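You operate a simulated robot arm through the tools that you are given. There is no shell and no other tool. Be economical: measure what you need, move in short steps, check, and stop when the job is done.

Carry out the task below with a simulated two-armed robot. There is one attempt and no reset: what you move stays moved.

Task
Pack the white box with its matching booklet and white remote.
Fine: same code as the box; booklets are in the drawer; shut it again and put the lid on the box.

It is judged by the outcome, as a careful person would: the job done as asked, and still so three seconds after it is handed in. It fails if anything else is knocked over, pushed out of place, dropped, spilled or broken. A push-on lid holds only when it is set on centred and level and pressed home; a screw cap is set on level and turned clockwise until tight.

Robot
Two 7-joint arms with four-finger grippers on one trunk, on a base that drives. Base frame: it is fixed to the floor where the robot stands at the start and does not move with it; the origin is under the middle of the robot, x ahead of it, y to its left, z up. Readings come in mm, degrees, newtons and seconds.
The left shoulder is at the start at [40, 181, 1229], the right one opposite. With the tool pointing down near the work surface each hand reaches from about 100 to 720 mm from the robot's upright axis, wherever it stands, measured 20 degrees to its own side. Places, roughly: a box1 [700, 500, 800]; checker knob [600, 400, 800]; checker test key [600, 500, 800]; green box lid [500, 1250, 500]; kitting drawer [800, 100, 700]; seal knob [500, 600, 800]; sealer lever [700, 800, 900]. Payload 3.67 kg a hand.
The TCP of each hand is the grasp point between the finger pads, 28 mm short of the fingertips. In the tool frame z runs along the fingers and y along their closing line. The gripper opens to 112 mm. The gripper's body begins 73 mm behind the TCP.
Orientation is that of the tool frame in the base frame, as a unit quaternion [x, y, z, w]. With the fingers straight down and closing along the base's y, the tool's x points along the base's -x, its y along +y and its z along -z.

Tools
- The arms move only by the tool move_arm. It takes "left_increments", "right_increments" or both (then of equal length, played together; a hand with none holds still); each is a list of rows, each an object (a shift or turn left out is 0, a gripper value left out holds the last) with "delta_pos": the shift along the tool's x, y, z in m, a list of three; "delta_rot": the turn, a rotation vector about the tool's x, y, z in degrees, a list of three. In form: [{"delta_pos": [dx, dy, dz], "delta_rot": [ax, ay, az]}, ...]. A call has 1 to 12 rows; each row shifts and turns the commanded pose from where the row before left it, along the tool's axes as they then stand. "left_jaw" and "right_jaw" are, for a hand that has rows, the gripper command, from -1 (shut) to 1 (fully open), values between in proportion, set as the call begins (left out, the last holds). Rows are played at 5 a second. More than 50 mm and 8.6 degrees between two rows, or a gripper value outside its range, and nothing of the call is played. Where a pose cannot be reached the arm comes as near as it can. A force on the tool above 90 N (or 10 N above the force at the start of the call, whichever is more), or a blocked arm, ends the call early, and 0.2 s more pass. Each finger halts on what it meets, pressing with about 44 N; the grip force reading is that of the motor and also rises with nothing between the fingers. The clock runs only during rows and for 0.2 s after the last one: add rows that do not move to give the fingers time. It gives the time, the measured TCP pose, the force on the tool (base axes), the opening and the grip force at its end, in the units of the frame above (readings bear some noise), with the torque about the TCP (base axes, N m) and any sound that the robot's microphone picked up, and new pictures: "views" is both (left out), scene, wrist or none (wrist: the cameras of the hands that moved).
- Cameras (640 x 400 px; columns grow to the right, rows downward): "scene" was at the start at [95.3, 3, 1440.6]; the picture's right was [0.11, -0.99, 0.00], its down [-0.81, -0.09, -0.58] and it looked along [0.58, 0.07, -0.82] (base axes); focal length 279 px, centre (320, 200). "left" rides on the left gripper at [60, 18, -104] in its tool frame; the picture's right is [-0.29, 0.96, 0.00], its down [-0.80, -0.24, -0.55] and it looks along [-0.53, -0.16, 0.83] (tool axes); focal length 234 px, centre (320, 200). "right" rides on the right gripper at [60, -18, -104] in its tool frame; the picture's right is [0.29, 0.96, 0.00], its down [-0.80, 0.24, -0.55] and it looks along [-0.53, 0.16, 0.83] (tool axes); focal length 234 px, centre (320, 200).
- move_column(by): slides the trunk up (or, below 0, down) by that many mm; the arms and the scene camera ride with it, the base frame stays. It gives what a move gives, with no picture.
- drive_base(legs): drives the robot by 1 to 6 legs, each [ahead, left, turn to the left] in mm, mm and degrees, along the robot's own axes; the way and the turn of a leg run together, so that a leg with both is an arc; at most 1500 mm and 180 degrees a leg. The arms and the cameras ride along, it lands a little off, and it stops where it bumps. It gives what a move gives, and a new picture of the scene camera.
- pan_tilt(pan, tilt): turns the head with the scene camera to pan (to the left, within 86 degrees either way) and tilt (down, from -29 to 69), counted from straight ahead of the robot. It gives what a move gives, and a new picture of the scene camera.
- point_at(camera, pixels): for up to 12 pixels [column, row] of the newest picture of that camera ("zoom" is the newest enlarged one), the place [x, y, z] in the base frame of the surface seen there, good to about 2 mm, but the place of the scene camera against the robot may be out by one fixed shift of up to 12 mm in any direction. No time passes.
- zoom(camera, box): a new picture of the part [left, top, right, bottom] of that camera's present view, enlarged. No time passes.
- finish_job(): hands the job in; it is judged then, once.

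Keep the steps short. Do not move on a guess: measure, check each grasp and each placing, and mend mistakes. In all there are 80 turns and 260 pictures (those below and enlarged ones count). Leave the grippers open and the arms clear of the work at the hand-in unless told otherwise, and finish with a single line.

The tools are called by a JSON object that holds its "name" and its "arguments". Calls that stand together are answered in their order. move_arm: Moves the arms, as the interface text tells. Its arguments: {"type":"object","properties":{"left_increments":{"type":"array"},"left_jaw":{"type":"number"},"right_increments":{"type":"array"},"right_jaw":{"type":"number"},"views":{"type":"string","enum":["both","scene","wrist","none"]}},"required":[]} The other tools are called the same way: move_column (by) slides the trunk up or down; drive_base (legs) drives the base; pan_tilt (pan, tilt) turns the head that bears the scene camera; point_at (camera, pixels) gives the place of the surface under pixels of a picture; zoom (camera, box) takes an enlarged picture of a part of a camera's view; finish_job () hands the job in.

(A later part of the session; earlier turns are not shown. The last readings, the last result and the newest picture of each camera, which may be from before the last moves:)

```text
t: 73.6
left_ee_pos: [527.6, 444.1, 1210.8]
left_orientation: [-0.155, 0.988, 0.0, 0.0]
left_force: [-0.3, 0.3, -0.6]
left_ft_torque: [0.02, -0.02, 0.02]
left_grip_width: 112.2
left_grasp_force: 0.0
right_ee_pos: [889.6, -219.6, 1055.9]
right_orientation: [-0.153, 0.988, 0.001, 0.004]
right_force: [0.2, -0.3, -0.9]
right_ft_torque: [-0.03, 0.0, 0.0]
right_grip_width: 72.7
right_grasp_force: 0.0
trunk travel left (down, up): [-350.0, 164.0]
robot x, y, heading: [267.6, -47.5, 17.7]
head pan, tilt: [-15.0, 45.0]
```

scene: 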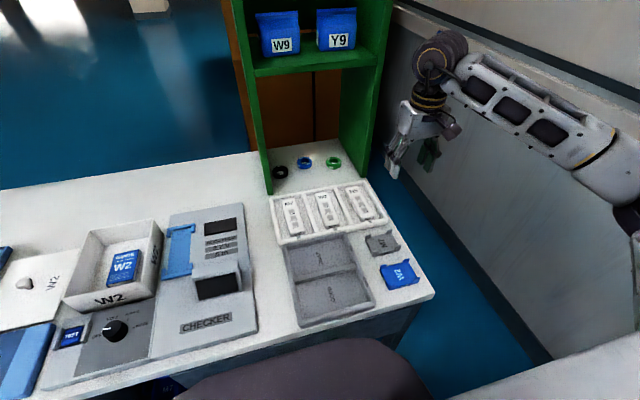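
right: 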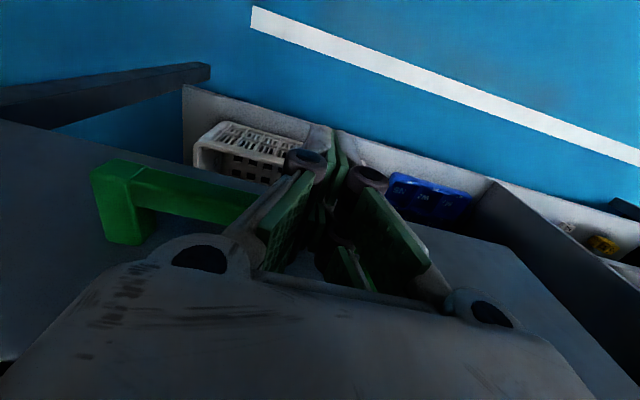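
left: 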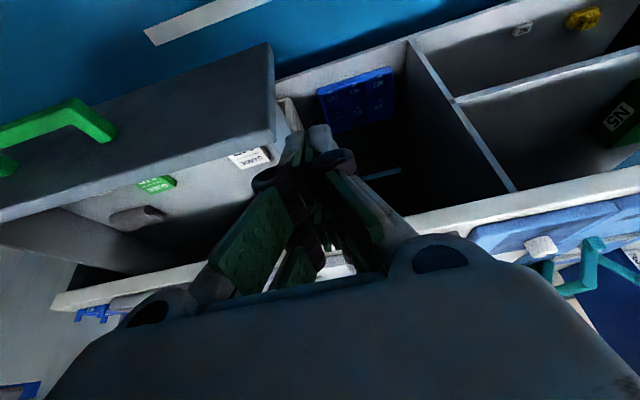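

Move the right hand over the remote tray (z≈960) for a wrist view.

{"name": "move_arm", "arguments": {"right_increments": [{"delta_pos": [0, 0.045, 0.02]}, {"delta_pos": [0, 0.045, 0.02]}, {"delta_pos": [0, 0.045, 0.02]}, {"delta_pos": [-0.03, 0.013, 0.02]}, {"delta_pos": [-0.03, 0, 0.02]}, {}]}}

{"name": "zoom", "arguments": {"camera": "right", "box": [160, 40, 480, 260]}}

```text
t: 75.0
left_ee_pos: [527.1, 443.1, 1210.1]
left_orientation: [-0.155, 0.988, 0.0, 0.001]
left_force: [-0.7, 0.3, 0.3]
left_ft_torque: [-0.02, -0.01, 0.0]
left_grip_width: 112.1
left_grasp_force: 0.1
right_ee_pos: [901.4, -61.9, 957.1]
right_orientation: [-0.154, 0.988, 0.002, 0.004]
right_force: [-0.4, -0.3, 0.5]
right_ft_torque: [0.0, -0.02, 0.04]
right_grip_width: 72.5
right_grasp_force: 0.1
trunk travel left (down, up): [-350.0, 164.0]
robot x, y, heading: [269.9, -48.7, 17.6]
head pan, tilt: [-15.0, 45.0]
```

scene: 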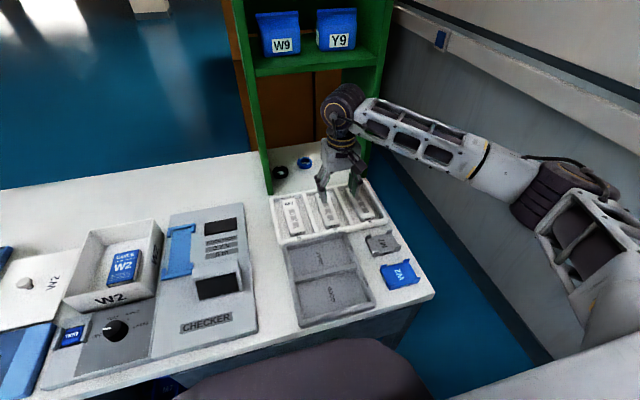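
right: 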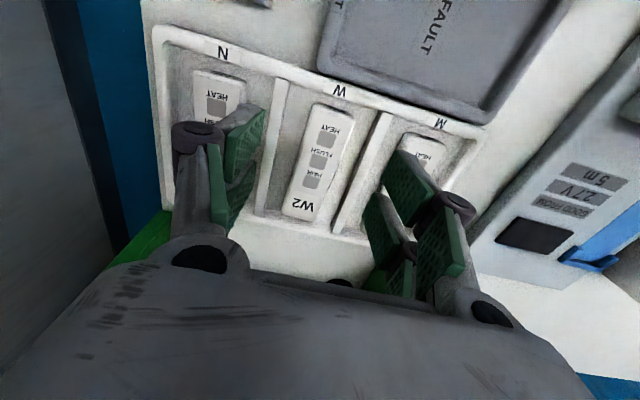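

```text
1.82 times, centred on (320, 150) of right
```

zoom: 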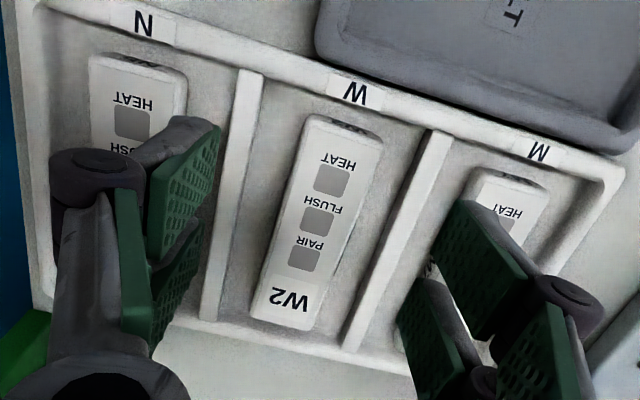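

Measure the W2 remote's corners, tray floor and dividers.

{"name": "point_at", "arguments": {"camera": "zoom", "pixels": [[310, 122], [378, 145], [310, 325], [258, 312], [288, 220], [348, 240], [318, 220], [260, 200], [380, 230], [242, 140], [425, 180], [395, 250]]}}

```text
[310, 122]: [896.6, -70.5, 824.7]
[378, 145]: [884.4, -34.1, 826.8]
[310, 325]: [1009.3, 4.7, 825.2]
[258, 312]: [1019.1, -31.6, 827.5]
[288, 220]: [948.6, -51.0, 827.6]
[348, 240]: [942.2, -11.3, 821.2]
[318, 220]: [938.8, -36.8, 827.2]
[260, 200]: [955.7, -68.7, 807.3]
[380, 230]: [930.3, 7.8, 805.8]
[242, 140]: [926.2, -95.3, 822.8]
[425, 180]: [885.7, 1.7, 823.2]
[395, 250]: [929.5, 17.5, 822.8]
```

Remote: 129×38×20 mm, centre (952.4,−32.9), top z 827, tray floor 806, dividers ~30 mm either side. Align over it with jaws at 60 mm and go down to z 860.

{"name": "move_arm", "arguments": {"right_increments": [{"delta_pos": [-0.029, 0.006, 0]}, {"delta_pos": [-0.0284, 0.006, 0]}, {"delta_pos": [0, 0, 0.035]}, {"delta_pos": [0, 0, 0.035]}, {"delta_pos": [0, 0, 0.025]}, {}], "right_jaw": 0.07, "views": "wrist"}}

```text
t: 76.4
left_ee_pos: [526.9, 442.3, 1211.8]
left_orientation: [-0.155, 0.988, 0.0, 0.0]
left_force: [0.7, 0.4, 0.6]
left_ft_torque: [-0.01, 0.0, 0.0]
left_grip_width: 112.2
left_grasp_force: 0.0
right_ee_pos: [955.2, -31.7, 861.3]
right_orientation: [-0.152, 0.988, 0.002, 0.005]
right_force: [-0.2, -0.7, 0.0]
right_ft_torque: [-0.01, 0.06, 0.0]
right_grip_width: 59.8
right_grasp_force: 0.1
trunk travel left (down, up): [-350.0, 164.0]
robot x, y, heading: [271.2, -47.9, 17.5]
head pan, tilt: [-15.0, 45.0]
```

right: 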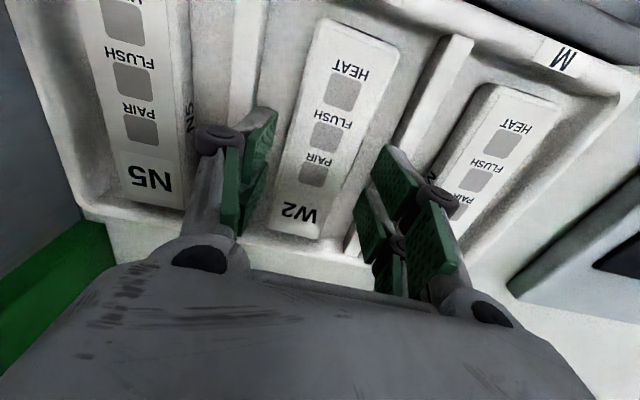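

Fingers straddle the remote. Descend to TCP 835, then close.

{"name": "move_arm", "arguments": {"right_increments": [{"delta_pos": [0.0015, 0, 0.01]}, {"delta_pos": [0, 0, 0.01]}, {"delta_pos": [0, 0, 0.006]}, {}], "views": "none"}}

{"name": "move_arm", "arguments": {"right_increments": [{}, {}, {}, {}], "right_jaw": -1, "views": "none"}}

{"name": "move_arm", "arguments": {"right_increments": [{"delta_pos": [0, 0, -0.003]}, {"delta_pos": [0, 0, -0.005]}, {"delta_pos": [0, 0, -0.006]}, {"delta_pos": [0, 0, -0.01]}, {}], "views": "wrist"}}

```text
t: 77.4
left_ee_pos: [526.8, 442.6, 1209.7]
left_orientation: [-0.155, 0.988, 0.0, 0.0]
left_force: [-0.2, -0.5, -0.4]
left_ft_torque: [0.0, -0.03, 0.01]
left_grip_width: 112.1
left_grasp_force: 0.0
right_ee_pos: [953.7, -31.3, 834.5]
right_orientation: [-0.153, 0.988, 0.002, 0.004]
right_force: [0.3, -0.7, 0.2]
right_ft_torque: [0.03, 0.0, 0.0]
right_grip_width: 59.8
right_grasp_force: 0.1
trunk travel left (down, up): [-350.0, 164.0]
robot x, y, heading: [269.5, -50.2, 17.4]
head pan, tilt: [-15.0, 45.0]
```

```text
t: 78.4
left_ee_pos: [528.6, 443.0, 1209.3]
left_orientation: [-0.155, 0.988, 0.0, 0.0]
left_force: [-0.6, 0.5, -0.4]
left_ft_torque: [0.03, 0.0, 0.03]
left_grip_width: 111.6
left_grasp_force: 0.0
right_ee_pos: [953.2, -31.4, 835.8]
right_orientation: [-0.153, 0.988, 0.002, 0.005]
right_force: [0.1, -0.5, 1.3]
right_ft_torque: [-0.04, -0.03, 0.04]
right_grip_width: 45.5
right_grasp_force: 45.0
trunk travel left (down, up): [-350.0, 164.0]
robot x, y, heading: [269.9, -51.0, 17.5]
head pan, tilt: [-15.0, 45.0]
```

```text
t: 79.6
left_ee_pos: [528.2, 442.8, 1208.2]
left_orientation: [-0.155, 0.988, 0.0, 0.0]
left_force: [-0.4, -0.2, 0.0]
left_ft_torque: [0.01, 0.0, -0.03]
left_grip_width: 112.1
left_grasp_force: 0.0
right_ee_pos: [954.4, -32.4, 859.4]
right_orientation: [-0.154, 0.988, 0.002, 0.004]
right_force: [-0.1, -0.9, -0.9]
right_ft_torque: [0.02, 0.04, 0.01]
right_grip_width: 45.4
right_grasp_force: 43.9
trunk travel left (down, up): [-350.0, 164.0]
robot x, y, heading: [267.2, -48.5, 17.8]
head pan, tilt: [-15.0, 45.0]
```

right: 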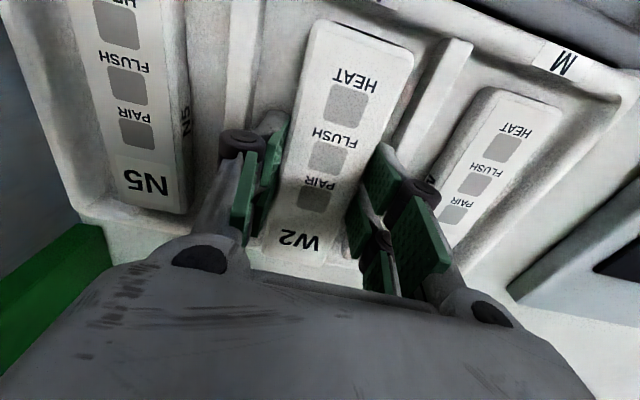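

Remote W2 held (45.4 mm, 44 N). Raise, draw back 60 mm, then drive left along the bench to the box.

{"name": "move_arm", "arguments": {"right_increments": [{"delta_pos": [0, 0, -0.03]}, {"delta_pos": [0, 0, -0.04]}, {"delta_pos": [0, 0, -0.04]}, {"delta_pos": [0.03, 0, -0.035]}, {"delta_pos": [0.03, 0, 0]}, {}], "views": "none"}}

{"name": "drive_base", "arguments": {"legs": [[0, 0, 0.6], [0, 560, 0]]}}

```text
t: 81.0
left_ee_pos: [527.8, 444.4, 1208.6]
left_orientation: [-0.155, 0.988, 0.0, 0.0]
left_force: [-0.3, -0.1, -0.2]
left_ft_torque: [-0.01, -0.01, 0.03]
left_grip_width: 111.9
left_grasp_force: 0.0
right_ee_pos: [896.4, -50.1, 1004.4]
right_orientation: [-0.153, 0.988, 0.002, 0.003]
right_force: [0.5, -0.4, -2.5]
right_ft_torque: [-0.02, 0.01, 0.0]
right_grip_width: 45.7
right_grasp_force: 43.8
trunk travel left (down, up): [-350.0, 164.0]
robot x, y, heading: [270.7, -50.2, 17.6]
head pan, tilt: [-15.0, 45.0]
```

```text
t: 84.6
left_ee_pos: [346.9, 972.2, 1209.2]
left_orientation: [-0.161, 0.987, 0.0, 0.0]
left_force: [0.8, 0.7, 0.6]
left_ft_torque: [0.01, -0.01, 0.03]
left_grip_width: 111.8
left_grasp_force: 0.1
right_ee_pos: [721.4, 483.7, 1005.1]
right_orientation: [-0.16, 0.987, 0.002, 0.004]
right_force: [0.1, 0.3, -1.4]
right_ft_torque: [-0.01, 0.01, 0.02]
right_grip_width: 45.5
right_grasp_force: 44.5
trunk travel left (down, up): [-350.0, 164.0]
robot x, y, heading: [94.8, 476.1, 18.5]
head pan, tilt: [-15.0, 45.0]
```

scene: 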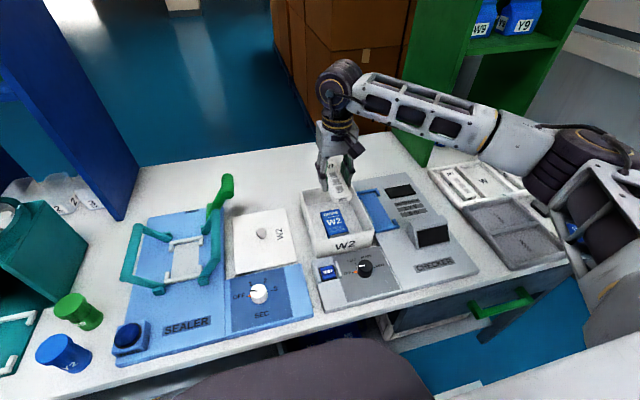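

Hand is over the box. Correct by 3/−10 mm and lower the remote toward the booklet (its bottom ≈ TCP−29).

{"name": "move_arm", "arguments": {"right_increments": [{"delta_pos": [-0.003, -0.0095, 0.02]}, {"delta_pos": [0, 0, 0.035]}, {"delta_pos": [0, 0, 0.035]}, {"delta_pos": [0, 0, 0.03]}, {"delta_pos": [0, 0, 0.02]}, {}], "views": "wrist"}}

```text
t: 86.0
left_ee_pos: [347.1, 972.5, 1210.3]
left_orientation: [-0.161, 0.987, 0.0, 0.0]
left_force: [0.8, 0.3, -0.1]
left_ft_torque: [0.02, 0.02, 0.03]
left_grip_width: 111.8
left_grasp_force: 0.1
right_ee_pos: [727.8, 477.7, 864.0]
right_orientation: [-0.16, 0.987, 0.003, 0.003]
right_force: [0.3, 0.1, -1.4]
right_ft_torque: [-0.02, 0.03, -0.02]
right_grip_width: 45.4
right_grasp_force: 44.7
trunk travel left (down, up): [-350.0, 164.0]
robot x, y, heading: [92.7, 477.8, 18.2]
head pan, tilt: [-15.0, 45.0]
```

right: 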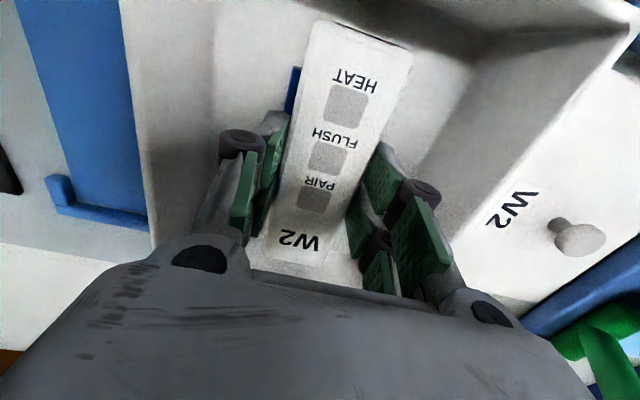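

Within the walls. Lower 10 mm to rest on the booklet, release, lift.

{"name": "move_arm", "arguments": {"right_increments": [{"delta_pos": [0, 0, 0.006]}, {"delta_pos": [0, 0, 0.005]}, {}], "views": "none"}}

{"name": "move_arm", "arguments": {"right_increments": [{}, {}, {"delta_pos": [0, 0, -0.03]}, {"delta_pos": [0, 0, -0.04]}, {"delta_pos": [0, 0, -0.04]}, {"delta_pos": [0, 0, -0.03]}, {}], "right_jaw": 0.2}}

```text
t: 86.8
left_ee_pos: [346.7, 973.4, 1209.9]
left_orientation: [-0.161, 0.987, 0.0, 0.0]
left_force: [0.9, 0.4, 0.9]
left_ft_torque: [0.02, 0.02, 0.01]
left_grip_width: 112.1
left_grasp_force: 0.0
right_ee_pos: [729.3, 475.9, 853.4]
right_orientation: [-0.16, 0.987, 0.001, 0.004]
right_force: [-0.8, 0.3, -0.6]
right_ft_torque: [0.02, -0.01, 0.04]
right_grip_width: 45.4
right_grasp_force: 44.7
trunk travel left (down, up): [-350.0, 164.0]
robot x, y, heading: [94.6, 479.1, 18.5]
head pan, tilt: [-15.0, 45.0]
```

```text
t: 88.4
left_ee_pos: [346.2, 971.5, 1211.3]
left_orientation: [-0.16, 0.987, 0.001, 0.0]
left_force: [0.1, -0.4, 0.0]
left_ft_torque: [-0.01, -0.01, 0.0]
left_grip_width: 112.0
left_grasp_force: 0.0
right_ee_pos: [727.2, 476.1, 993.0]
right_orientation: [-0.159, 0.987, 0.001, 0.004]
right_force: [0.2, 0.1, 0.2]
right_ft_torque: [0.0, -0.03, -0.04]
right_grip_width: 67.1
right_grasp_force: 0.0
trunk travel left (down, up): [-350.0, 164.0]
robot x, y, heading: [94.8, 478.1, 18.7]
head pan, tilt: [-15.0, 45.0]
```

scene: 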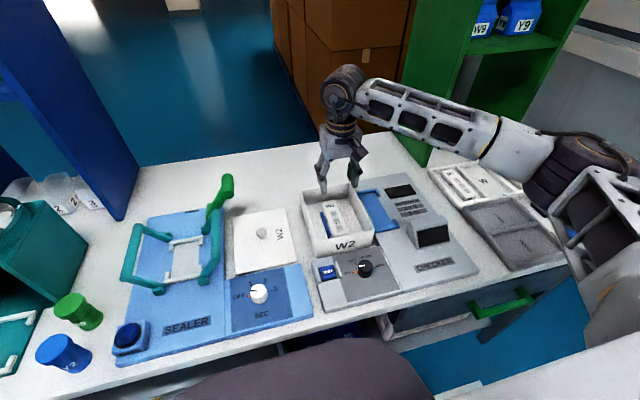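
right: 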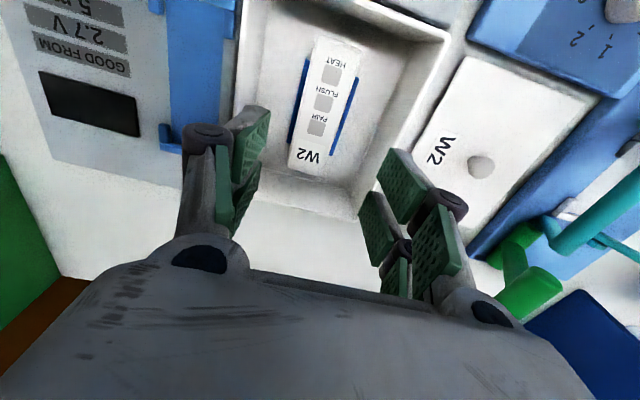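

Remote lies flat on the booklet. Now measure lid and box rim with the wrist camera.

{"name": "zoom", "arguments": {"camera": "right", "box": [220, 0, 620, 250]}}

{"name": "point_at", "arguments": {"camera": "zoom", "pixels": [[410, 265], [420, 258], [393, 97], [602, 153], [310, 280], [400, 395], [440, 250], [365, 70], [30, 10], [215, 345], [350, 130], [250, 280]]}}

```text
1.60 times, centred on (420, 125) of right
```

zoom: 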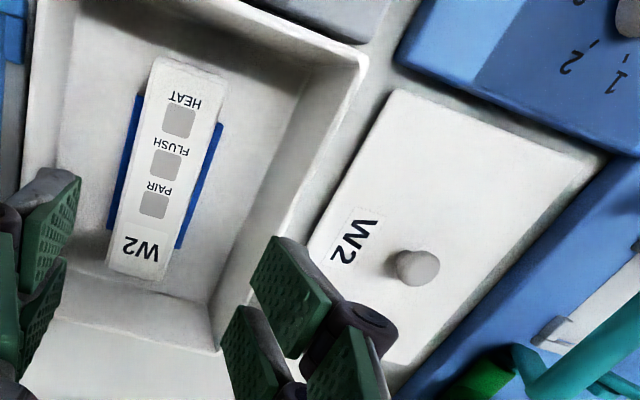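

```text
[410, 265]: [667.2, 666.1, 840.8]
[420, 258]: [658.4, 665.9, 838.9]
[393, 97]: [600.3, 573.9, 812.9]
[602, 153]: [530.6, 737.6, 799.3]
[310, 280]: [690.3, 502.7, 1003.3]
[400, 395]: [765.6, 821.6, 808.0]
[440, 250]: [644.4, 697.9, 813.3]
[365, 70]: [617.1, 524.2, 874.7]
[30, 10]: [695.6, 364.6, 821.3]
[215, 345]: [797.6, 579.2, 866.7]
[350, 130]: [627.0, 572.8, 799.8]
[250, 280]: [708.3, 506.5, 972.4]
```

Drive 150 mm left so that the right hand can work over both lid and box, then view the lid from above.

{"name": "drive_base", "arguments": {"legs": [[0, 150, 0]]}}

{"name": "move_arm", "arguments": {"right_increments": [{"delta_pos": [0.03, 0, 0]}, {"delta_pos": [0.03, 0, 0]}, {}], "right_jaw": 0.4, "views": "wrist"}}

{"name": "zoom", "arguments": {"camera": "right", "box": [160, 0, 560, 250]}}

```text
t: 89.8
left_ee_pos: [301.9, 1112.4, 1209.8]
left_orientation: [-0.161, 0.987, 0.002, -0.001]
left_force: [-0.1, -0.3, 0.6]
left_ft_torque: [-0.01, 0.0, -0.01]
left_grip_width: 112.1
left_grasp_force: 0.1
right_ee_pos: [680.7, 614.4, 993.6]
right_orientation: [-0.158, 0.987, 0.003, 0.005]
right_force: [0.2, -0.2, 0.5]
right_ft_torque: [0.03, -0.01, 0.0]
right_grip_width: 67.1
right_grasp_force: 0.2
trunk travel left (down, up): [-350.0, 164.0]
robot x, y, heading: [51.5, 617.9, 18.2]
head pan, tilt: [-15.0, 45.0]
```

scene: 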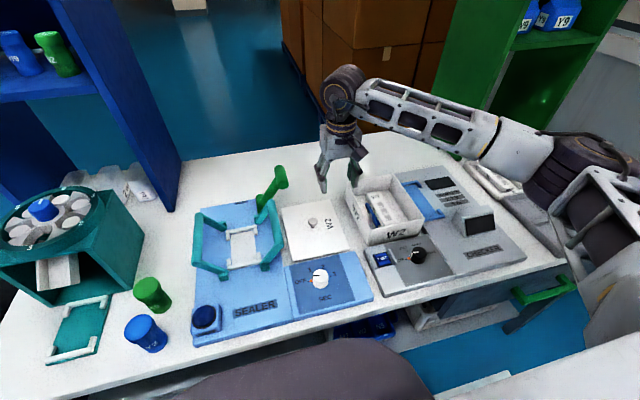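

```text
t: 90.5
left_ee_pos: [301.8, 1114.0, 1210.8]
left_orientation: [-0.16, 0.987, -0.001, -0.001]
left_force: [-0.2, 0.4, 1.1]
left_ft_torque: [-0.04, 0.05, 0.03]
left_grip_width: 112.1
left_grasp_force: 0.1
right_ee_pos: [622.7, 597.6, 992.6]
right_orientation: [-0.158, 0.988, 0.001, 0.004]
right_force: [0.3, 0.0, 0.6]
right_ft_torque: [-0.03, -0.03, 0.01]
right_grip_width: 78.4
right_grasp_force: 0.0
trunk travel left (down, up): [-350.0, 164.0]
robot x, y, heading: [48.7, 614.9, 18.2]
head pan, tilt: [-15.0, 45.0]
```

right: 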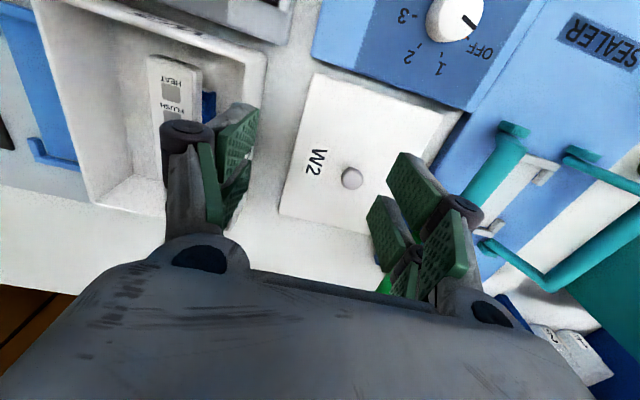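

```text
1.60 times, centred on (360, 125) of right
```

zoom: 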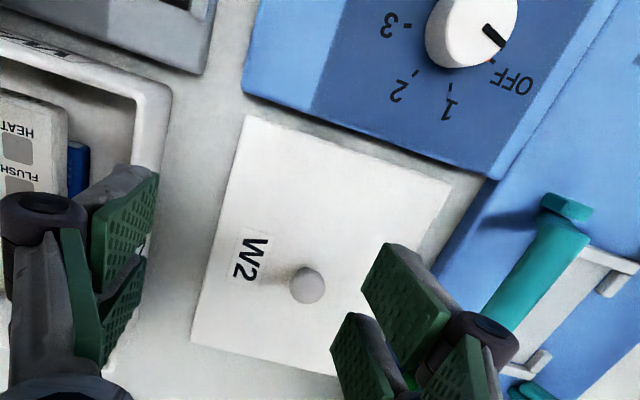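

{"name": "point_at", "arguments": {"camera": "zoom", "pixels": [[249, 120], [446, 184], [195, 334], [335, 370], [307, 285], [307, 270], [322, 285], [307, 300], [292, 285], [240, 200], [290, 180], [345, 300]]}}

{"name": "point_at", "arguments": {"camera": "right", "pixels": [[262, 60], [250, 95], [40, 12], [92, 200], [150, 205], [235, 45]]}}

```text
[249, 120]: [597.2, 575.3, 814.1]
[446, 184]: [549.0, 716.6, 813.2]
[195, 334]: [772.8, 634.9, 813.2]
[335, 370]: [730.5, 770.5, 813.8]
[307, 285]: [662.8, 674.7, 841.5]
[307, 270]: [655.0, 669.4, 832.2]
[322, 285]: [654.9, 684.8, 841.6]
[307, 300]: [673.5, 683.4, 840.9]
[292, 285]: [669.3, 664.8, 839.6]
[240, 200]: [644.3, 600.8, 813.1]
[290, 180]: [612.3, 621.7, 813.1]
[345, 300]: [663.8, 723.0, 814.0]
```

```text
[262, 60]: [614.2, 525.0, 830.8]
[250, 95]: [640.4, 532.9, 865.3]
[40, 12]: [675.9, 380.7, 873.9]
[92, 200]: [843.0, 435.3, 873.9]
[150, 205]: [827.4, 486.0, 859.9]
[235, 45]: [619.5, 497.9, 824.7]
```

Lid: u 745–934, v 361–511, knob at its centre (840,436.7), top z 841.5. Now the same kind of view of the box for an exact centre.

{"name": "move_arm", "arguments": {"right_increments": [{"delta_pos": [0, -0.05, 0]}, {"delta_pos": [0, -0.05, 0]}, {"delta_pos": [0, -0.049, 0]}, {}], "right_jaw": 1, "views": "wrist"}}

{"name": "zoom", "arguments": {"camera": "right", "box": [160, 20, 480, 240]}}

```text
t: 91.5
left_ee_pos: [300.7, 1113.8, 1209.3]
left_orientation: [-0.16, 0.987, -0.001, 0.0]
left_force: [-0.1, 0.6, -0.1]
left_ft_torque: [-0.03, 0.0, 0.01]
left_grip_width: 111.9
left_grasp_force: 0.0
right_ee_pos: [669.8, 454.5, 993.1]
right_orientation: [-0.159, 0.987, 0.002, 0.004]
right_force: [-0.4, 1.0, -0.3]
right_ft_torque: [-0.06, 0.04, -0.02]
right_grip_width: 111.9
right_grasp_force: 0.0
trunk travel left (down, up): [-350.0, 164.0]
robot x, y, heading: [50.1, 616.5, 18.2]
head pan, tilt: [-15.0, 45.0]
```

right: 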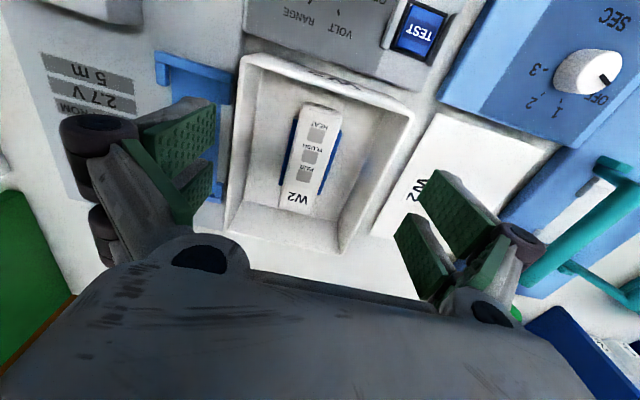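

```text
1.82 times, centred on (320, 130) of right
```

zoom: 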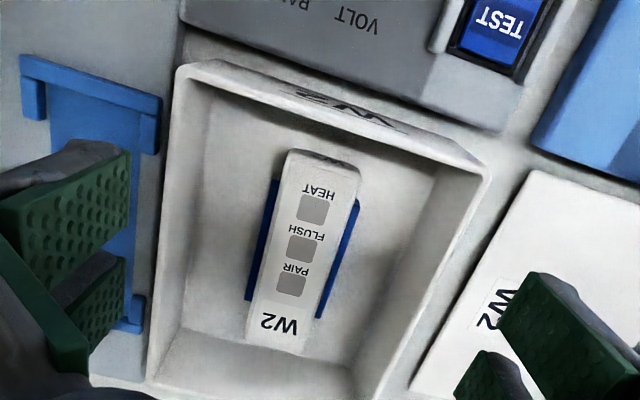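

{"name": "point_at", "arguments": {"camera": "zoom", "pixels": [[182, 76], [187, 86], [174, 150], [168, 200], [162, 200], [174, 200], [480, 176], [488, 180], [440, 270], [447, 270], [432, 270], [300, 118]]}}

{"name": "point_at", "arguments": {"camera": "zoom", "pixels": [[300, 112], [300, 106], [300, 124], [250, 100], [250, 94], [250, 106], [155, 380], [160, 390], [378, 388], [370, 395], [260, 390], [425, 310]]}}

```text
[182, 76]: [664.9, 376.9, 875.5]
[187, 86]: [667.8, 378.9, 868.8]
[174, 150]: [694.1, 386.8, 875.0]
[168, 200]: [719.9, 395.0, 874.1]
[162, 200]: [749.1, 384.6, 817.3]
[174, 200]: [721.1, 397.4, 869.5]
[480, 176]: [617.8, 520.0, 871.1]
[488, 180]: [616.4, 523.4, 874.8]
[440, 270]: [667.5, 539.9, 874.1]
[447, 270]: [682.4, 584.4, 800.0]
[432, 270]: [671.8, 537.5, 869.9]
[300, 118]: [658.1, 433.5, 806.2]
```

```text
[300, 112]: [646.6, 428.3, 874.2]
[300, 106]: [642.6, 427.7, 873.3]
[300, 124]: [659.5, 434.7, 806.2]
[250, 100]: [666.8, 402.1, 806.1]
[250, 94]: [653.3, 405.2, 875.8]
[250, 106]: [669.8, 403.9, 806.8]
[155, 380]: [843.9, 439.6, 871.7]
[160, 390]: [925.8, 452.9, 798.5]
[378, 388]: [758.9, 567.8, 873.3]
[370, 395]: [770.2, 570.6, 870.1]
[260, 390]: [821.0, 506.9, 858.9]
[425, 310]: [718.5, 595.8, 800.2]
```

Box rim mid-lines: v 152–305.3, u 745.5–937.5 → centre (841.5, 228.6); lid centre (839.5, 436.3). Move over the knob, jaws 40 mm, hover z≈905.

{"name": "move_arm", "arguments": {"right_increments": [{"delta_pos": [0, 0.045, 0]}, {"delta_pos": [0, 0.045, 0]}, {"delta_pos": [-0.0125, 0.045, 0]}, {"delta_pos": [-0.025, 0.0405, 0]}, {"delta_pos": [-0.025, 0.0366, 0]}, {"delta_pos": [0, 0, 0.045]}, {"delta_pos": [0, 0, 0.043]}, {}], "right_jaw": -0.3}}

{"name": "zoom", "arguments": {"camera": "right", "box": [180, 40, 500, 260]}}

```text
t: 93.3
left_ee_pos: [300.7, 1113.6, 1210.8]
left_orientation: [-0.16, 0.987, 0.0, 0.0]
left_force: [0.0, 0.1, 0.1]
left_ft_torque: [-0.03, -0.03, 0.02]
left_grip_width: 112.0
left_grasp_force: 0.1
right_ee_pos: [663.2, 675.1, 904.3]
right_orientation: [-0.16, 0.987, 0.001, 0.004]
right_force: [-1.0, 0.0, -0.2]
right_ft_torque: [-0.01, -0.02, -0.02]
right_grip_width: 39.3
right_grasp_force: 0.1
trunk travel left (down, up): [-350.0, 164.0]
robot x, y, heading: [44.4, 618.0, 18.4]
head pan, tilt: [-15.0, 45.0]
```

scene: 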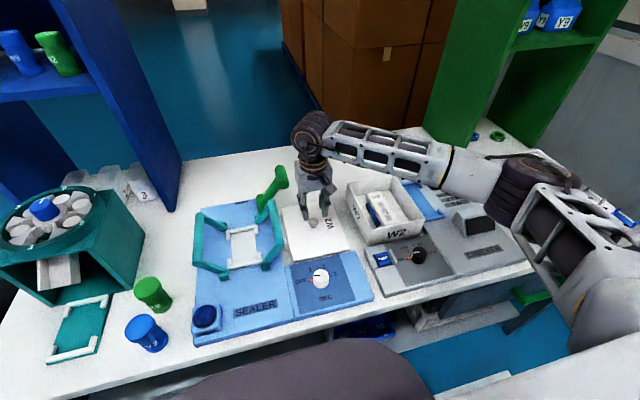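
right: 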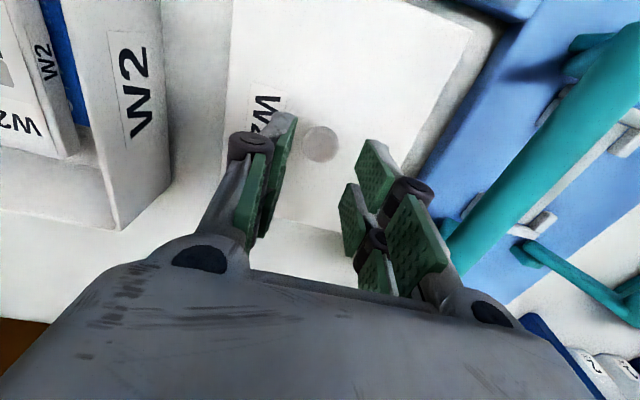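

```text
1.82 times, centred on (340, 150) of right
```

zoom: 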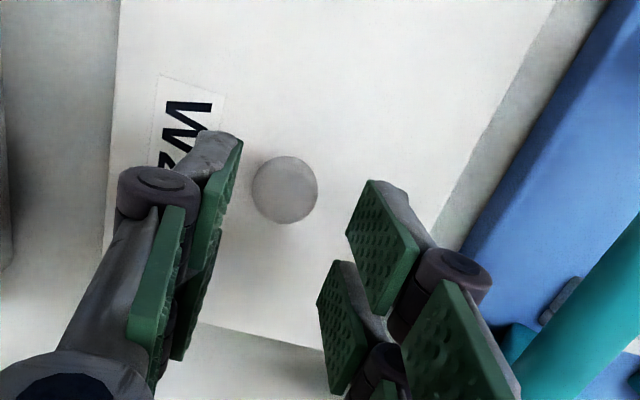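

Check the knob's place and the teal handle's nearness from here.

{"name": "point_at", "arguments": {"camera": "zoom", "pixels": [[285, 190], [255, 185], [315, 195], [288, 160], [282, 220], [590, 300], [530, 380], [560, 340], [300, 300], [400, 100]]}}

```text
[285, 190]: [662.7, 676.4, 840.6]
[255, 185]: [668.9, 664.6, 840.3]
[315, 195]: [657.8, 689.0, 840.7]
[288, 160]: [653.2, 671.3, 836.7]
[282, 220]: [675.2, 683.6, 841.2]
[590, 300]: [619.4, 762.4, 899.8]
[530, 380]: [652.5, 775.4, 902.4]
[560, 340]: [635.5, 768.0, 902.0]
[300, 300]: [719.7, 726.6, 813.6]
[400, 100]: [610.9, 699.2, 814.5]
```

Knob centre (663.4,676.8), Ø≈26; handle stays ~35 mm off. Descend to TCP 845 and close on the knob.

{"name": "move_arm", "arguments": {"right_increments": [{"delta_pos": [0, 0.0015, 0.025]}, {"delta_pos": [0, 0, 0.025]}, {"delta_pos": [0, 0, 0.009]}, {}], "views": "none"}}

{"name": "move_arm", "arguments": {"right_increments": [{}, {}, {}], "right_jaw": -1, "views": "wrist"}}

```text
t: 94.3
left_ee_pos: [301.0, 1112.4, 1210.0]
left_orientation: [-0.159, 0.987, 0.0, 0.001]
left_force: [0.1, 0.2, 0.5]
left_ft_torque: [0.02, 0.02, 0.0]
left_grip_width: 111.9
left_grasp_force: 0.1
right_ee_pos: [663.7, 675.6, 846.6]
right_orientation: [-0.158, 0.987, 0.001, 0.004]
right_force: [1.0, -0.7, 0.1]
right_ft_torque: [0.01, -0.02, -0.01]
right_grip_width: 39.1
right_grasp_force: 0.1
trunk travel left (down, up): [-350.0, 164.0]
robot x, y, heading: [45.4, 616.3, 18.3]
head pan, tilt: [-15.0, 45.0]
```

```text
t: 95.2
left_ee_pos: [301.5, 1112.6, 1210.6]
left_orientation: [-0.16, 0.987, 0.0, 0.001]
left_force: [-0.3, 0.2, 0.3]
left_ft_torque: [0.02, 0.02, 0.0]
left_grip_width: 112.0
left_grasp_force: 0.1
right_ee_pos: [663.3, 676.4, 847.2]
right_orientation: [-0.158, 0.987, 0.001, 0.004]
right_force: [0.8, 0.2, -0.9]
right_ft_torque: [0.05, -0.01, -0.01]
right_grip_width: 25.5
right_grasp_force: 44.0
trunk travel left (down, up): [-350.0, 164.0]
robot x, y, heading: [51.2, 615.7, 18.3]
head pan, tilt: [-15.0, 45.0]
```

right: 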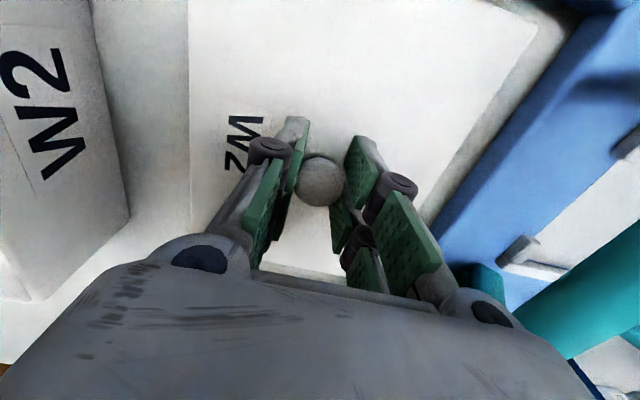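

Gripped on knob (25.5 mm). Lift slowly to clear the box rim and check level.

{"name": "move_arm", "arguments": {"right_increments": [{"delta_pos": [0, 0, -0.003]}, {"delta_pos": [0, 0, -0.007]}, {"delta_pos": [0, 0, -0.02]}, {"delta_pos": [0, 0, -0.03]}, {"delta_pos": [0, 0, -0.03]}, {"delta_pos": [0, 0, -0.03]}, {}]}}

```text
t: 96.8
left_ee_pos: [302.4, 1111.1, 1210.3]
left_orientation: [-0.16, 0.987, 0.0, 0.0]
left_force: [0.8, 0.2, 0.1]
left_ft_torque: [-0.03, 0.01, 0.01]
left_grip_width: 111.9
left_grasp_force: 0.1
right_ee_pos: [663.2, 677.2, 967.7]
right_orientation: [-0.158, 0.987, 0.002, 0.003]
right_force: [-0.2, -1.7, -1.1]
right_ft_torque: [-0.11, 0.05, -0.08]
right_grip_width: 25.1
right_grasp_force: 44.4
trunk travel left (down, up): [-350.0, 164.0]
robot x, y, heading: [52.0, 621.2, 18.3]
head pan, tilt: [-15.0, 45.0]
```

scene: 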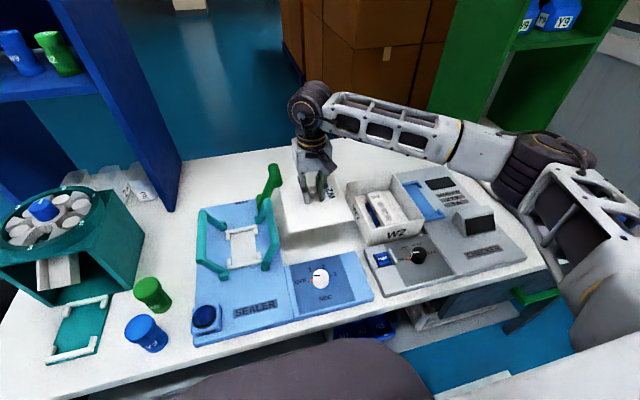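
right: 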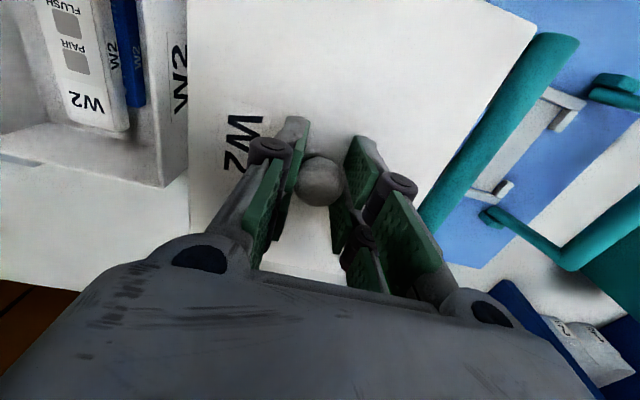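

Measure lid level and its pose relative to the hand.

{"name": "point_at", "arguments": {"camera": "right", "pixels": [[195, 10], [528, 30], [195, 255], [340, 265], [420, 190], [190, 150], [400, 20], [300, 60], [210, 200], [450, 150]]}}

```text
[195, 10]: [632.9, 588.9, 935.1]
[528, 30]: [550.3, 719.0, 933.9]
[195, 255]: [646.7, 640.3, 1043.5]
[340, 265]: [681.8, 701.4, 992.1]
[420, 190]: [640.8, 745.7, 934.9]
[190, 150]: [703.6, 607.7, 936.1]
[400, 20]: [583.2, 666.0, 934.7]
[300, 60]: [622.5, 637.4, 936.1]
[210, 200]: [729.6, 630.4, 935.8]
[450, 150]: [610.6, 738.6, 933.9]
```

Lid nearly level (left side ~1.5 mm low); I trim the tilt and carry it over the box (Δu +2, Δv −207.6).

{"name": "move_arm", "arguments": {"right_increments": [{"delta_rot": [-0.7, 0.35, 0]}, {"delta_pos": [-0.002, -0.04, 0]}, {"delta_pos": [0, -0.042, 0]}, {"delta_pos": [0, -0.042, 0]}, {"delta_pos": [0, -0.042, 0]}, {"delta_pos": [0, -0.0416, 0]}, {}, {}]}}

{"name": "zoom", "arguments": {"camera": "right", "box": [120, 0, 600, 280]}}

```text
t: 98.5
left_ee_pos: [302.0, 1112.2, 1210.7]
left_orientation: [-0.16, 0.987, 0.0, -0.001]
left_force: [-0.6, 0.8, 0.4]
left_ft_torque: [-0.03, 0.0, -0.02]
left_grip_width: 112.0
left_grasp_force: 0.0
right_ee_pos: [727.8, 479.1, 963.4]
right_orientation: [-0.158, 0.987, 0.008, 0.0]
right_force: [0.2, 0.7, -1.5]
right_ft_torque: [0.04, 0.02, 0.01]
right_grip_width: 25.1
right_grasp_force: 43.6
trunk travel left (down, up): [-350.0, 164.0]
robot x, y, heading: [50.6, 619.7, 18.2]
head pan, tilt: [-15.0, 45.0]
```

scene: 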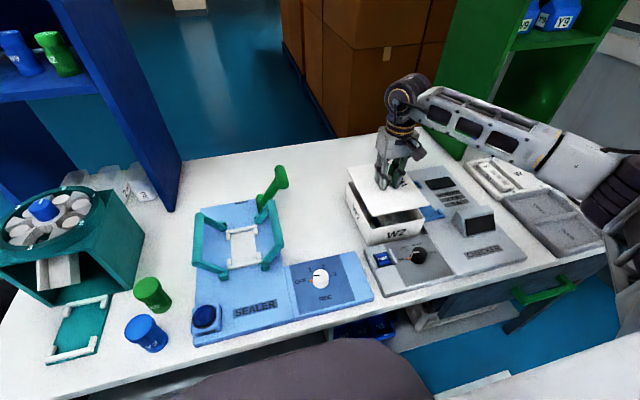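
right: 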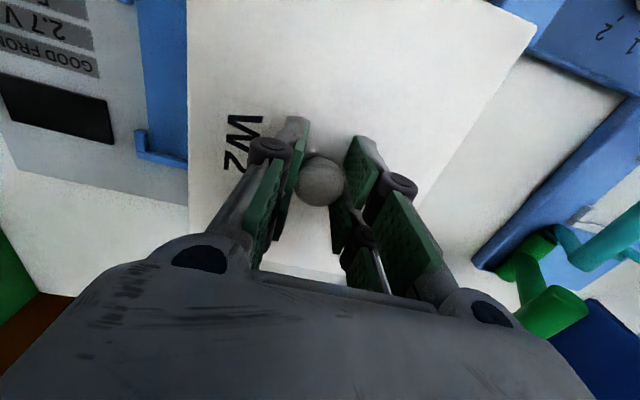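

```text
1.33 times, centred on (360, 140) of right
```

zoom: 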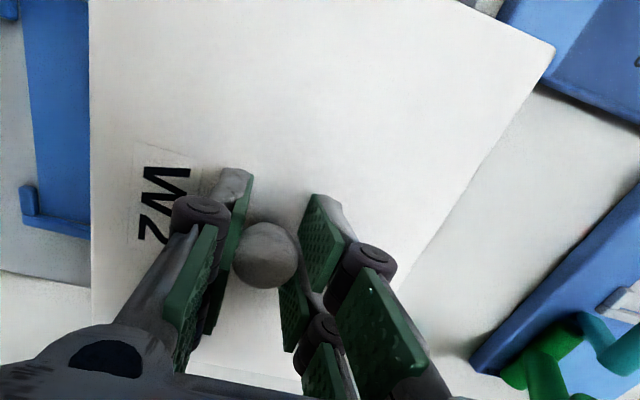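

{"name": "point_at", "arguments": {"camera": "right", "pixels": [[192, 10], [528, 30], [190, 190], [420, 190], [300, 60], [210, 230], [470, 130], [188, 100], [533, 26], [505, 10]]}}

```text
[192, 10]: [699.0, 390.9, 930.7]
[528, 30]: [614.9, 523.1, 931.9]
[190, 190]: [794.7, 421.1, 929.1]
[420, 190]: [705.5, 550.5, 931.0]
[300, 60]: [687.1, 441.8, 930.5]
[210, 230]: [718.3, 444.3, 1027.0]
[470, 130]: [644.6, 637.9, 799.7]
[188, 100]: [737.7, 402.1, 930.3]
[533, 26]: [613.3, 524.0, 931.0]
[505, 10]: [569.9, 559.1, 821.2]
```

Lid is level within ~0.5° and centred within ~1 mm. Trim slightly and lower to just above the rim (TCP≈925).

{"name": "move_arm", "arguments": {"right_increments": [{"delta_pos": [-0.0005, -0.001, 0], "delta_rot": [0.25, -0.3, 0]}, {"delta_pos": [0, 0, 0.02]}, {"delta_pos": [0, 0, 0.013]}, {"delta_pos": [0, 0, 0.005]}, {}]}}

{"name": "zoom", "arguments": {"camera": "scene", "box": [330, 130, 450, 250]}}

```text
t: 99.8
left_ee_pos: [300.6, 1113.1, 1210.6]
left_orientation: [-0.16, 0.987, 0.0, 0.0]
left_force: [0.3, 0.2, -0.9]
left_ft_torque: [-0.01, 0.01, -0.01]
left_grip_width: 111.9
left_grasp_force: 0.1
right_ee_pos: [730.2, 479.8, 925.3]
right_orientation: [-0.158, 0.987, 0.006, 0.003]
right_force: [-0.2, -0.2, -0.7]
right_ft_torque: [0.0, 0.02, -0.01]
right_grip_width: 24.8
right_grasp_force: 44.2
trunk travel left (down, up): [-350.0, 164.0]
robot x, y, heading: [49.8, 621.0, 18.3]
head pan, tilt: [-15.0, 45.0]
```

scene: 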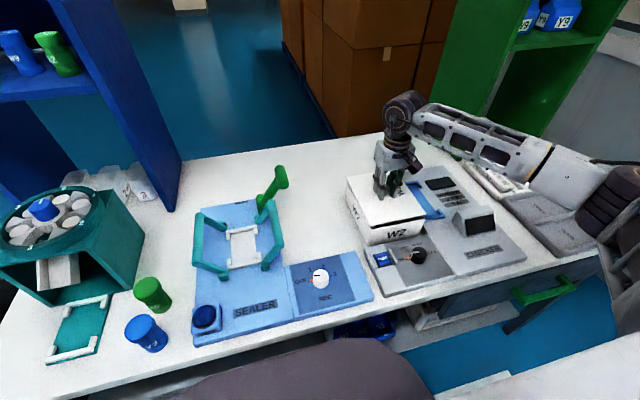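
right: 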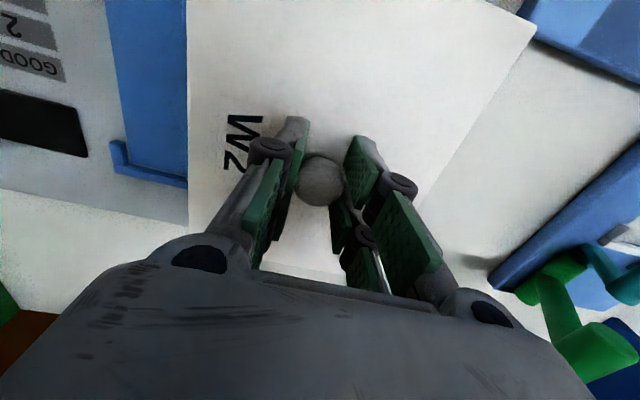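

```text
3.33 times, centred on (390, 190) of scene
```

zoom: 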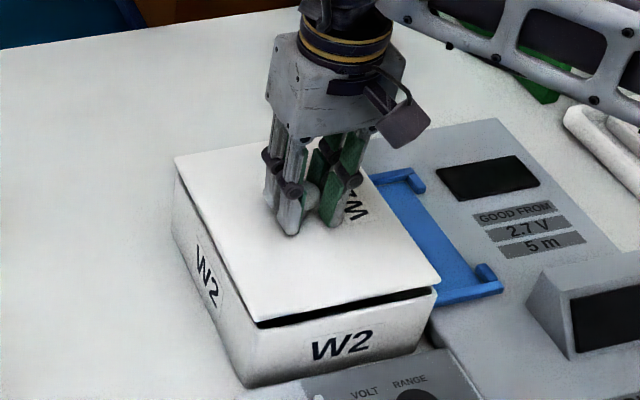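

Looks centred. Verify edges and height of the lid again by the wrist camera.

{"name": "point_at", "arguments": {"camera": "right", "pixels": [[188, 10], [528, 30], [190, 190], [420, 190], [188, 100], [533, 26], [460, 140], [300, 60]]}}

{"name": "point_at", "arguments": {"camera": "zoom", "pixels": [[258, 318], [435, 283], [350, 302], [350, 316], [180, 163], [250, 330], [430, 298], [180, 180]]}}

```text
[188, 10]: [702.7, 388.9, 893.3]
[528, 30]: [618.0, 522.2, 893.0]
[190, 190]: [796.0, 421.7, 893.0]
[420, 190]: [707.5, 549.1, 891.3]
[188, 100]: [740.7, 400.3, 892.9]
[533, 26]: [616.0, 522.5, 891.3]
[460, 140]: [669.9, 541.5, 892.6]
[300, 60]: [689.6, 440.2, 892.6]
```

```text
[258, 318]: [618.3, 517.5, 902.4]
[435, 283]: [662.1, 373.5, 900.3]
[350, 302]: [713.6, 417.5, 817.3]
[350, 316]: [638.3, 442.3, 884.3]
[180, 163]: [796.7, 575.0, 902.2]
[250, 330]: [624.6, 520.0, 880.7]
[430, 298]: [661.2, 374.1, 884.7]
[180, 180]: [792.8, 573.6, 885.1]
```

Lid sits ~2 mm too far back. Shift 1.8 mm toward me and lower in small steps till seated.

{"name": "move_arm", "arguments": {"right_increments": [{"delta_pos": [0.0018, 0, 0]}, {}, {"delta_pos": [0, 0, 0.002]}, {"delta_pos": [0, 0, 0.002]}, {"delta_pos": [0, 0, 0.002]}, {"delta_pos": [0, 0, 0.002]}, {}]}}

{"name": "zoom", "arguments": {"camera": "scene", "box": [330, 130, 450, 250]}}

```text
t: 101.3
left_ee_pos: [302.2, 1111.9, 1210.7]
left_orientation: [-0.16, 0.987, 0.0, 0.0]
left_force: [0.0, 0.6, 0.4]
left_ft_torque: [0.02, 0.0, 0.0]
left_grip_width: 112.0
left_grasp_force: 0.0
right_ee_pos: [727.8, 479.8, 917.1]
right_orientation: [-0.159, 0.987, 0.006, 0.003]
right_force: [1.0, -2.1, -0.2]
right_ft_torque: [-0.01, -0.08, 0.0]
right_grip_width: 25.0
right_grasp_force: 44.4
trunk travel left (down, up): [-350.0, 164.0]
robot x, y, heading: [49.0, 612.2, 18.2]
head pan, tilt: [-15.0, 45.0]
```

scene: 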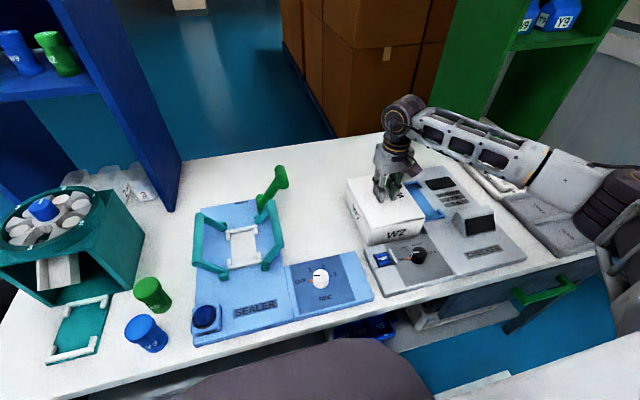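
right: 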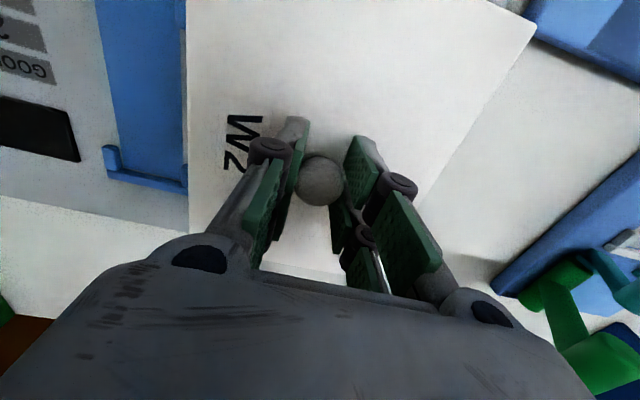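

```text
3.33 times, centred on (390, 190) of scene
```

zoom: 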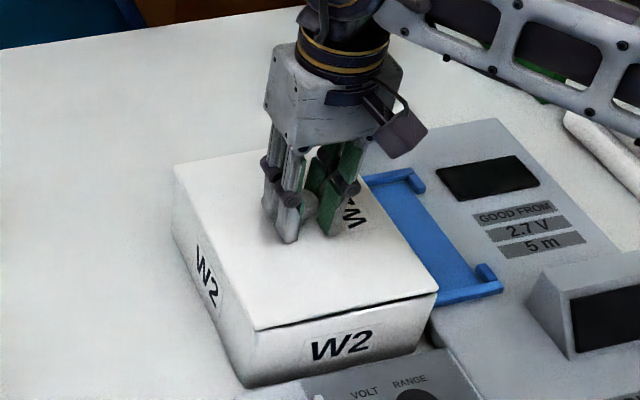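

The lip has entered without force, gap almost closed. Press down in 2 mm steps.

{"name": "move_arm", "arguments": {"right_increments": [{"delta_pos": [0, 0, 0.002]}, {"delta_pos": [0, 0, 0.002]}, {"delta_pos": [0, 0, 0.002]}, {"delta_pos": [0, 0, 0.002]}, {}]}}

{"name": "zoom", "arguments": {"camera": "scene", "box": [330, 130, 450, 250]}}

```text
t: 102.5
left_ee_pos: [299.2, 1112.5, 1210.7]
left_orientation: [-0.16, 0.987, 0.0, 0.001]
left_force: [-0.1, -0.1, 1.4]
left_ft_torque: [0.01, -0.02, -0.01]
left_grip_width: 112.1
left_grasp_force: 0.0
right_ee_pos: [728.7, 478.9, 912.6]
right_orientation: [-0.157, 0.987, 0.007, 0.007]
right_force: [7.8, -5.9, 26.0]
right_ft_torque: [-0.21, 0.07, -0.08]
right_grip_width: 25.2
right_grasp_force: 44.0
trunk travel left (down, up): [-350.0, 164.0]
robot x, y, heading: [45.6, 618.5, 18.3]
head pan, tilt: [-15.0, 45.0]
```

scene: 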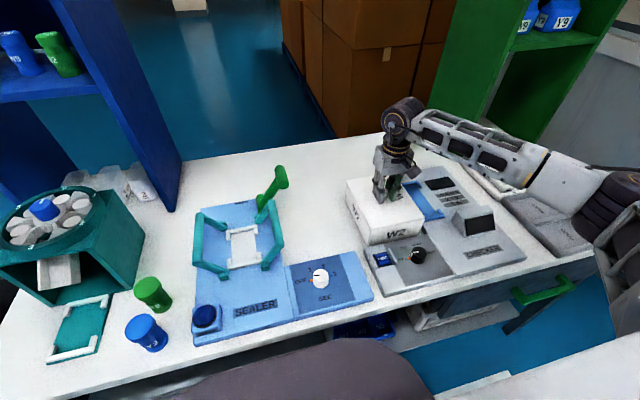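
right: 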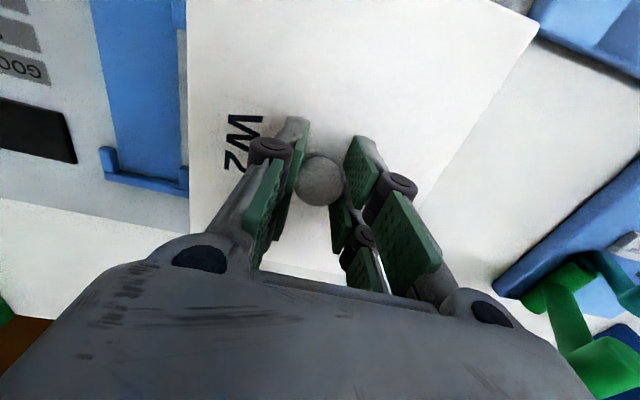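

```text
3.33 times, centred on (390, 190) of scene
```

zoom: 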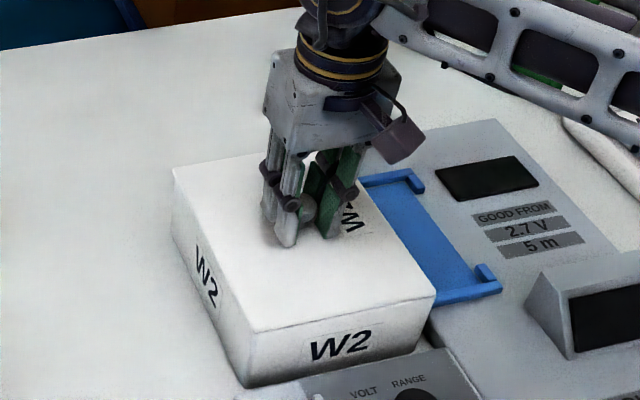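

Contact at 26 N and gap closed in view. Press further with 2 mm steps and listen for a snap.

{"name": "move_arm", "arguments": {"right_increments": [{"delta_pos": [0, 0, 0.003]}, {"delta_pos": [0, 0, 0.003]}, {"delta_pos": [0, 0, 0.003]}, {}, {}], "views": "wrist"}}

{"name": "point_at", "arguments": {"camera": "right", "pixels": [[195, 20], [520, 35], [195, 180], [420, 180], [300, 60], [195, 100], [400, 30], [450, 140]]}}

```text
t: 103.8
left_ee_pos: [298.6, 1112.6, 1211.0]
left_orientation: [-0.16, 0.987, -0.001, 0.002]
left_force: [-0.1, 0.5, 0.2]
left_ft_torque: [-0.01, 0.03, -0.01]
left_grip_width: 111.9
left_grasp_force: 0.0
right_ee_pos: [728.6, 479.5, 908.5]
right_orientation: [-0.158, 0.987, 0.007, 0.009]
right_force: [9.7, -11.5, 48.4]
right_ft_torque: [-0.56, 0.14, 0.0]
right_grip_width: 24.4
right_grasp_force: 43.8
trunk travel left (down, up): [-350.0, 164.0]
robot x, y, heading: [50.1, 618.6, 18.2]
head pan, tilt: [-15.0, 45.0]
```

right: 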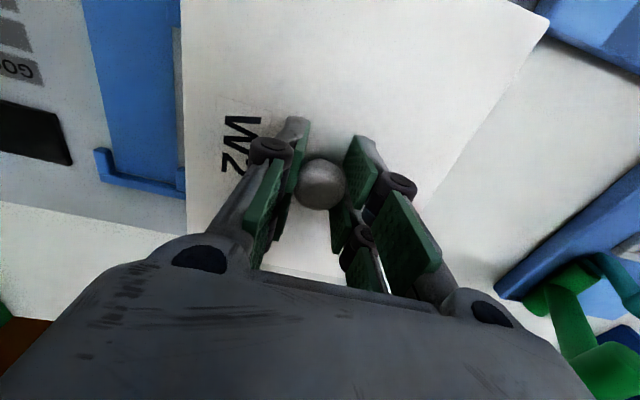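

```text
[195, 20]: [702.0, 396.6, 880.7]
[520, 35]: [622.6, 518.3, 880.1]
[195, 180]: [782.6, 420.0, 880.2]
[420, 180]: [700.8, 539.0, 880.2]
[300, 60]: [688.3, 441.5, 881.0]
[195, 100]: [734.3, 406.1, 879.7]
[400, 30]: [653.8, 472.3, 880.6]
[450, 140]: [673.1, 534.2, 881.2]
```

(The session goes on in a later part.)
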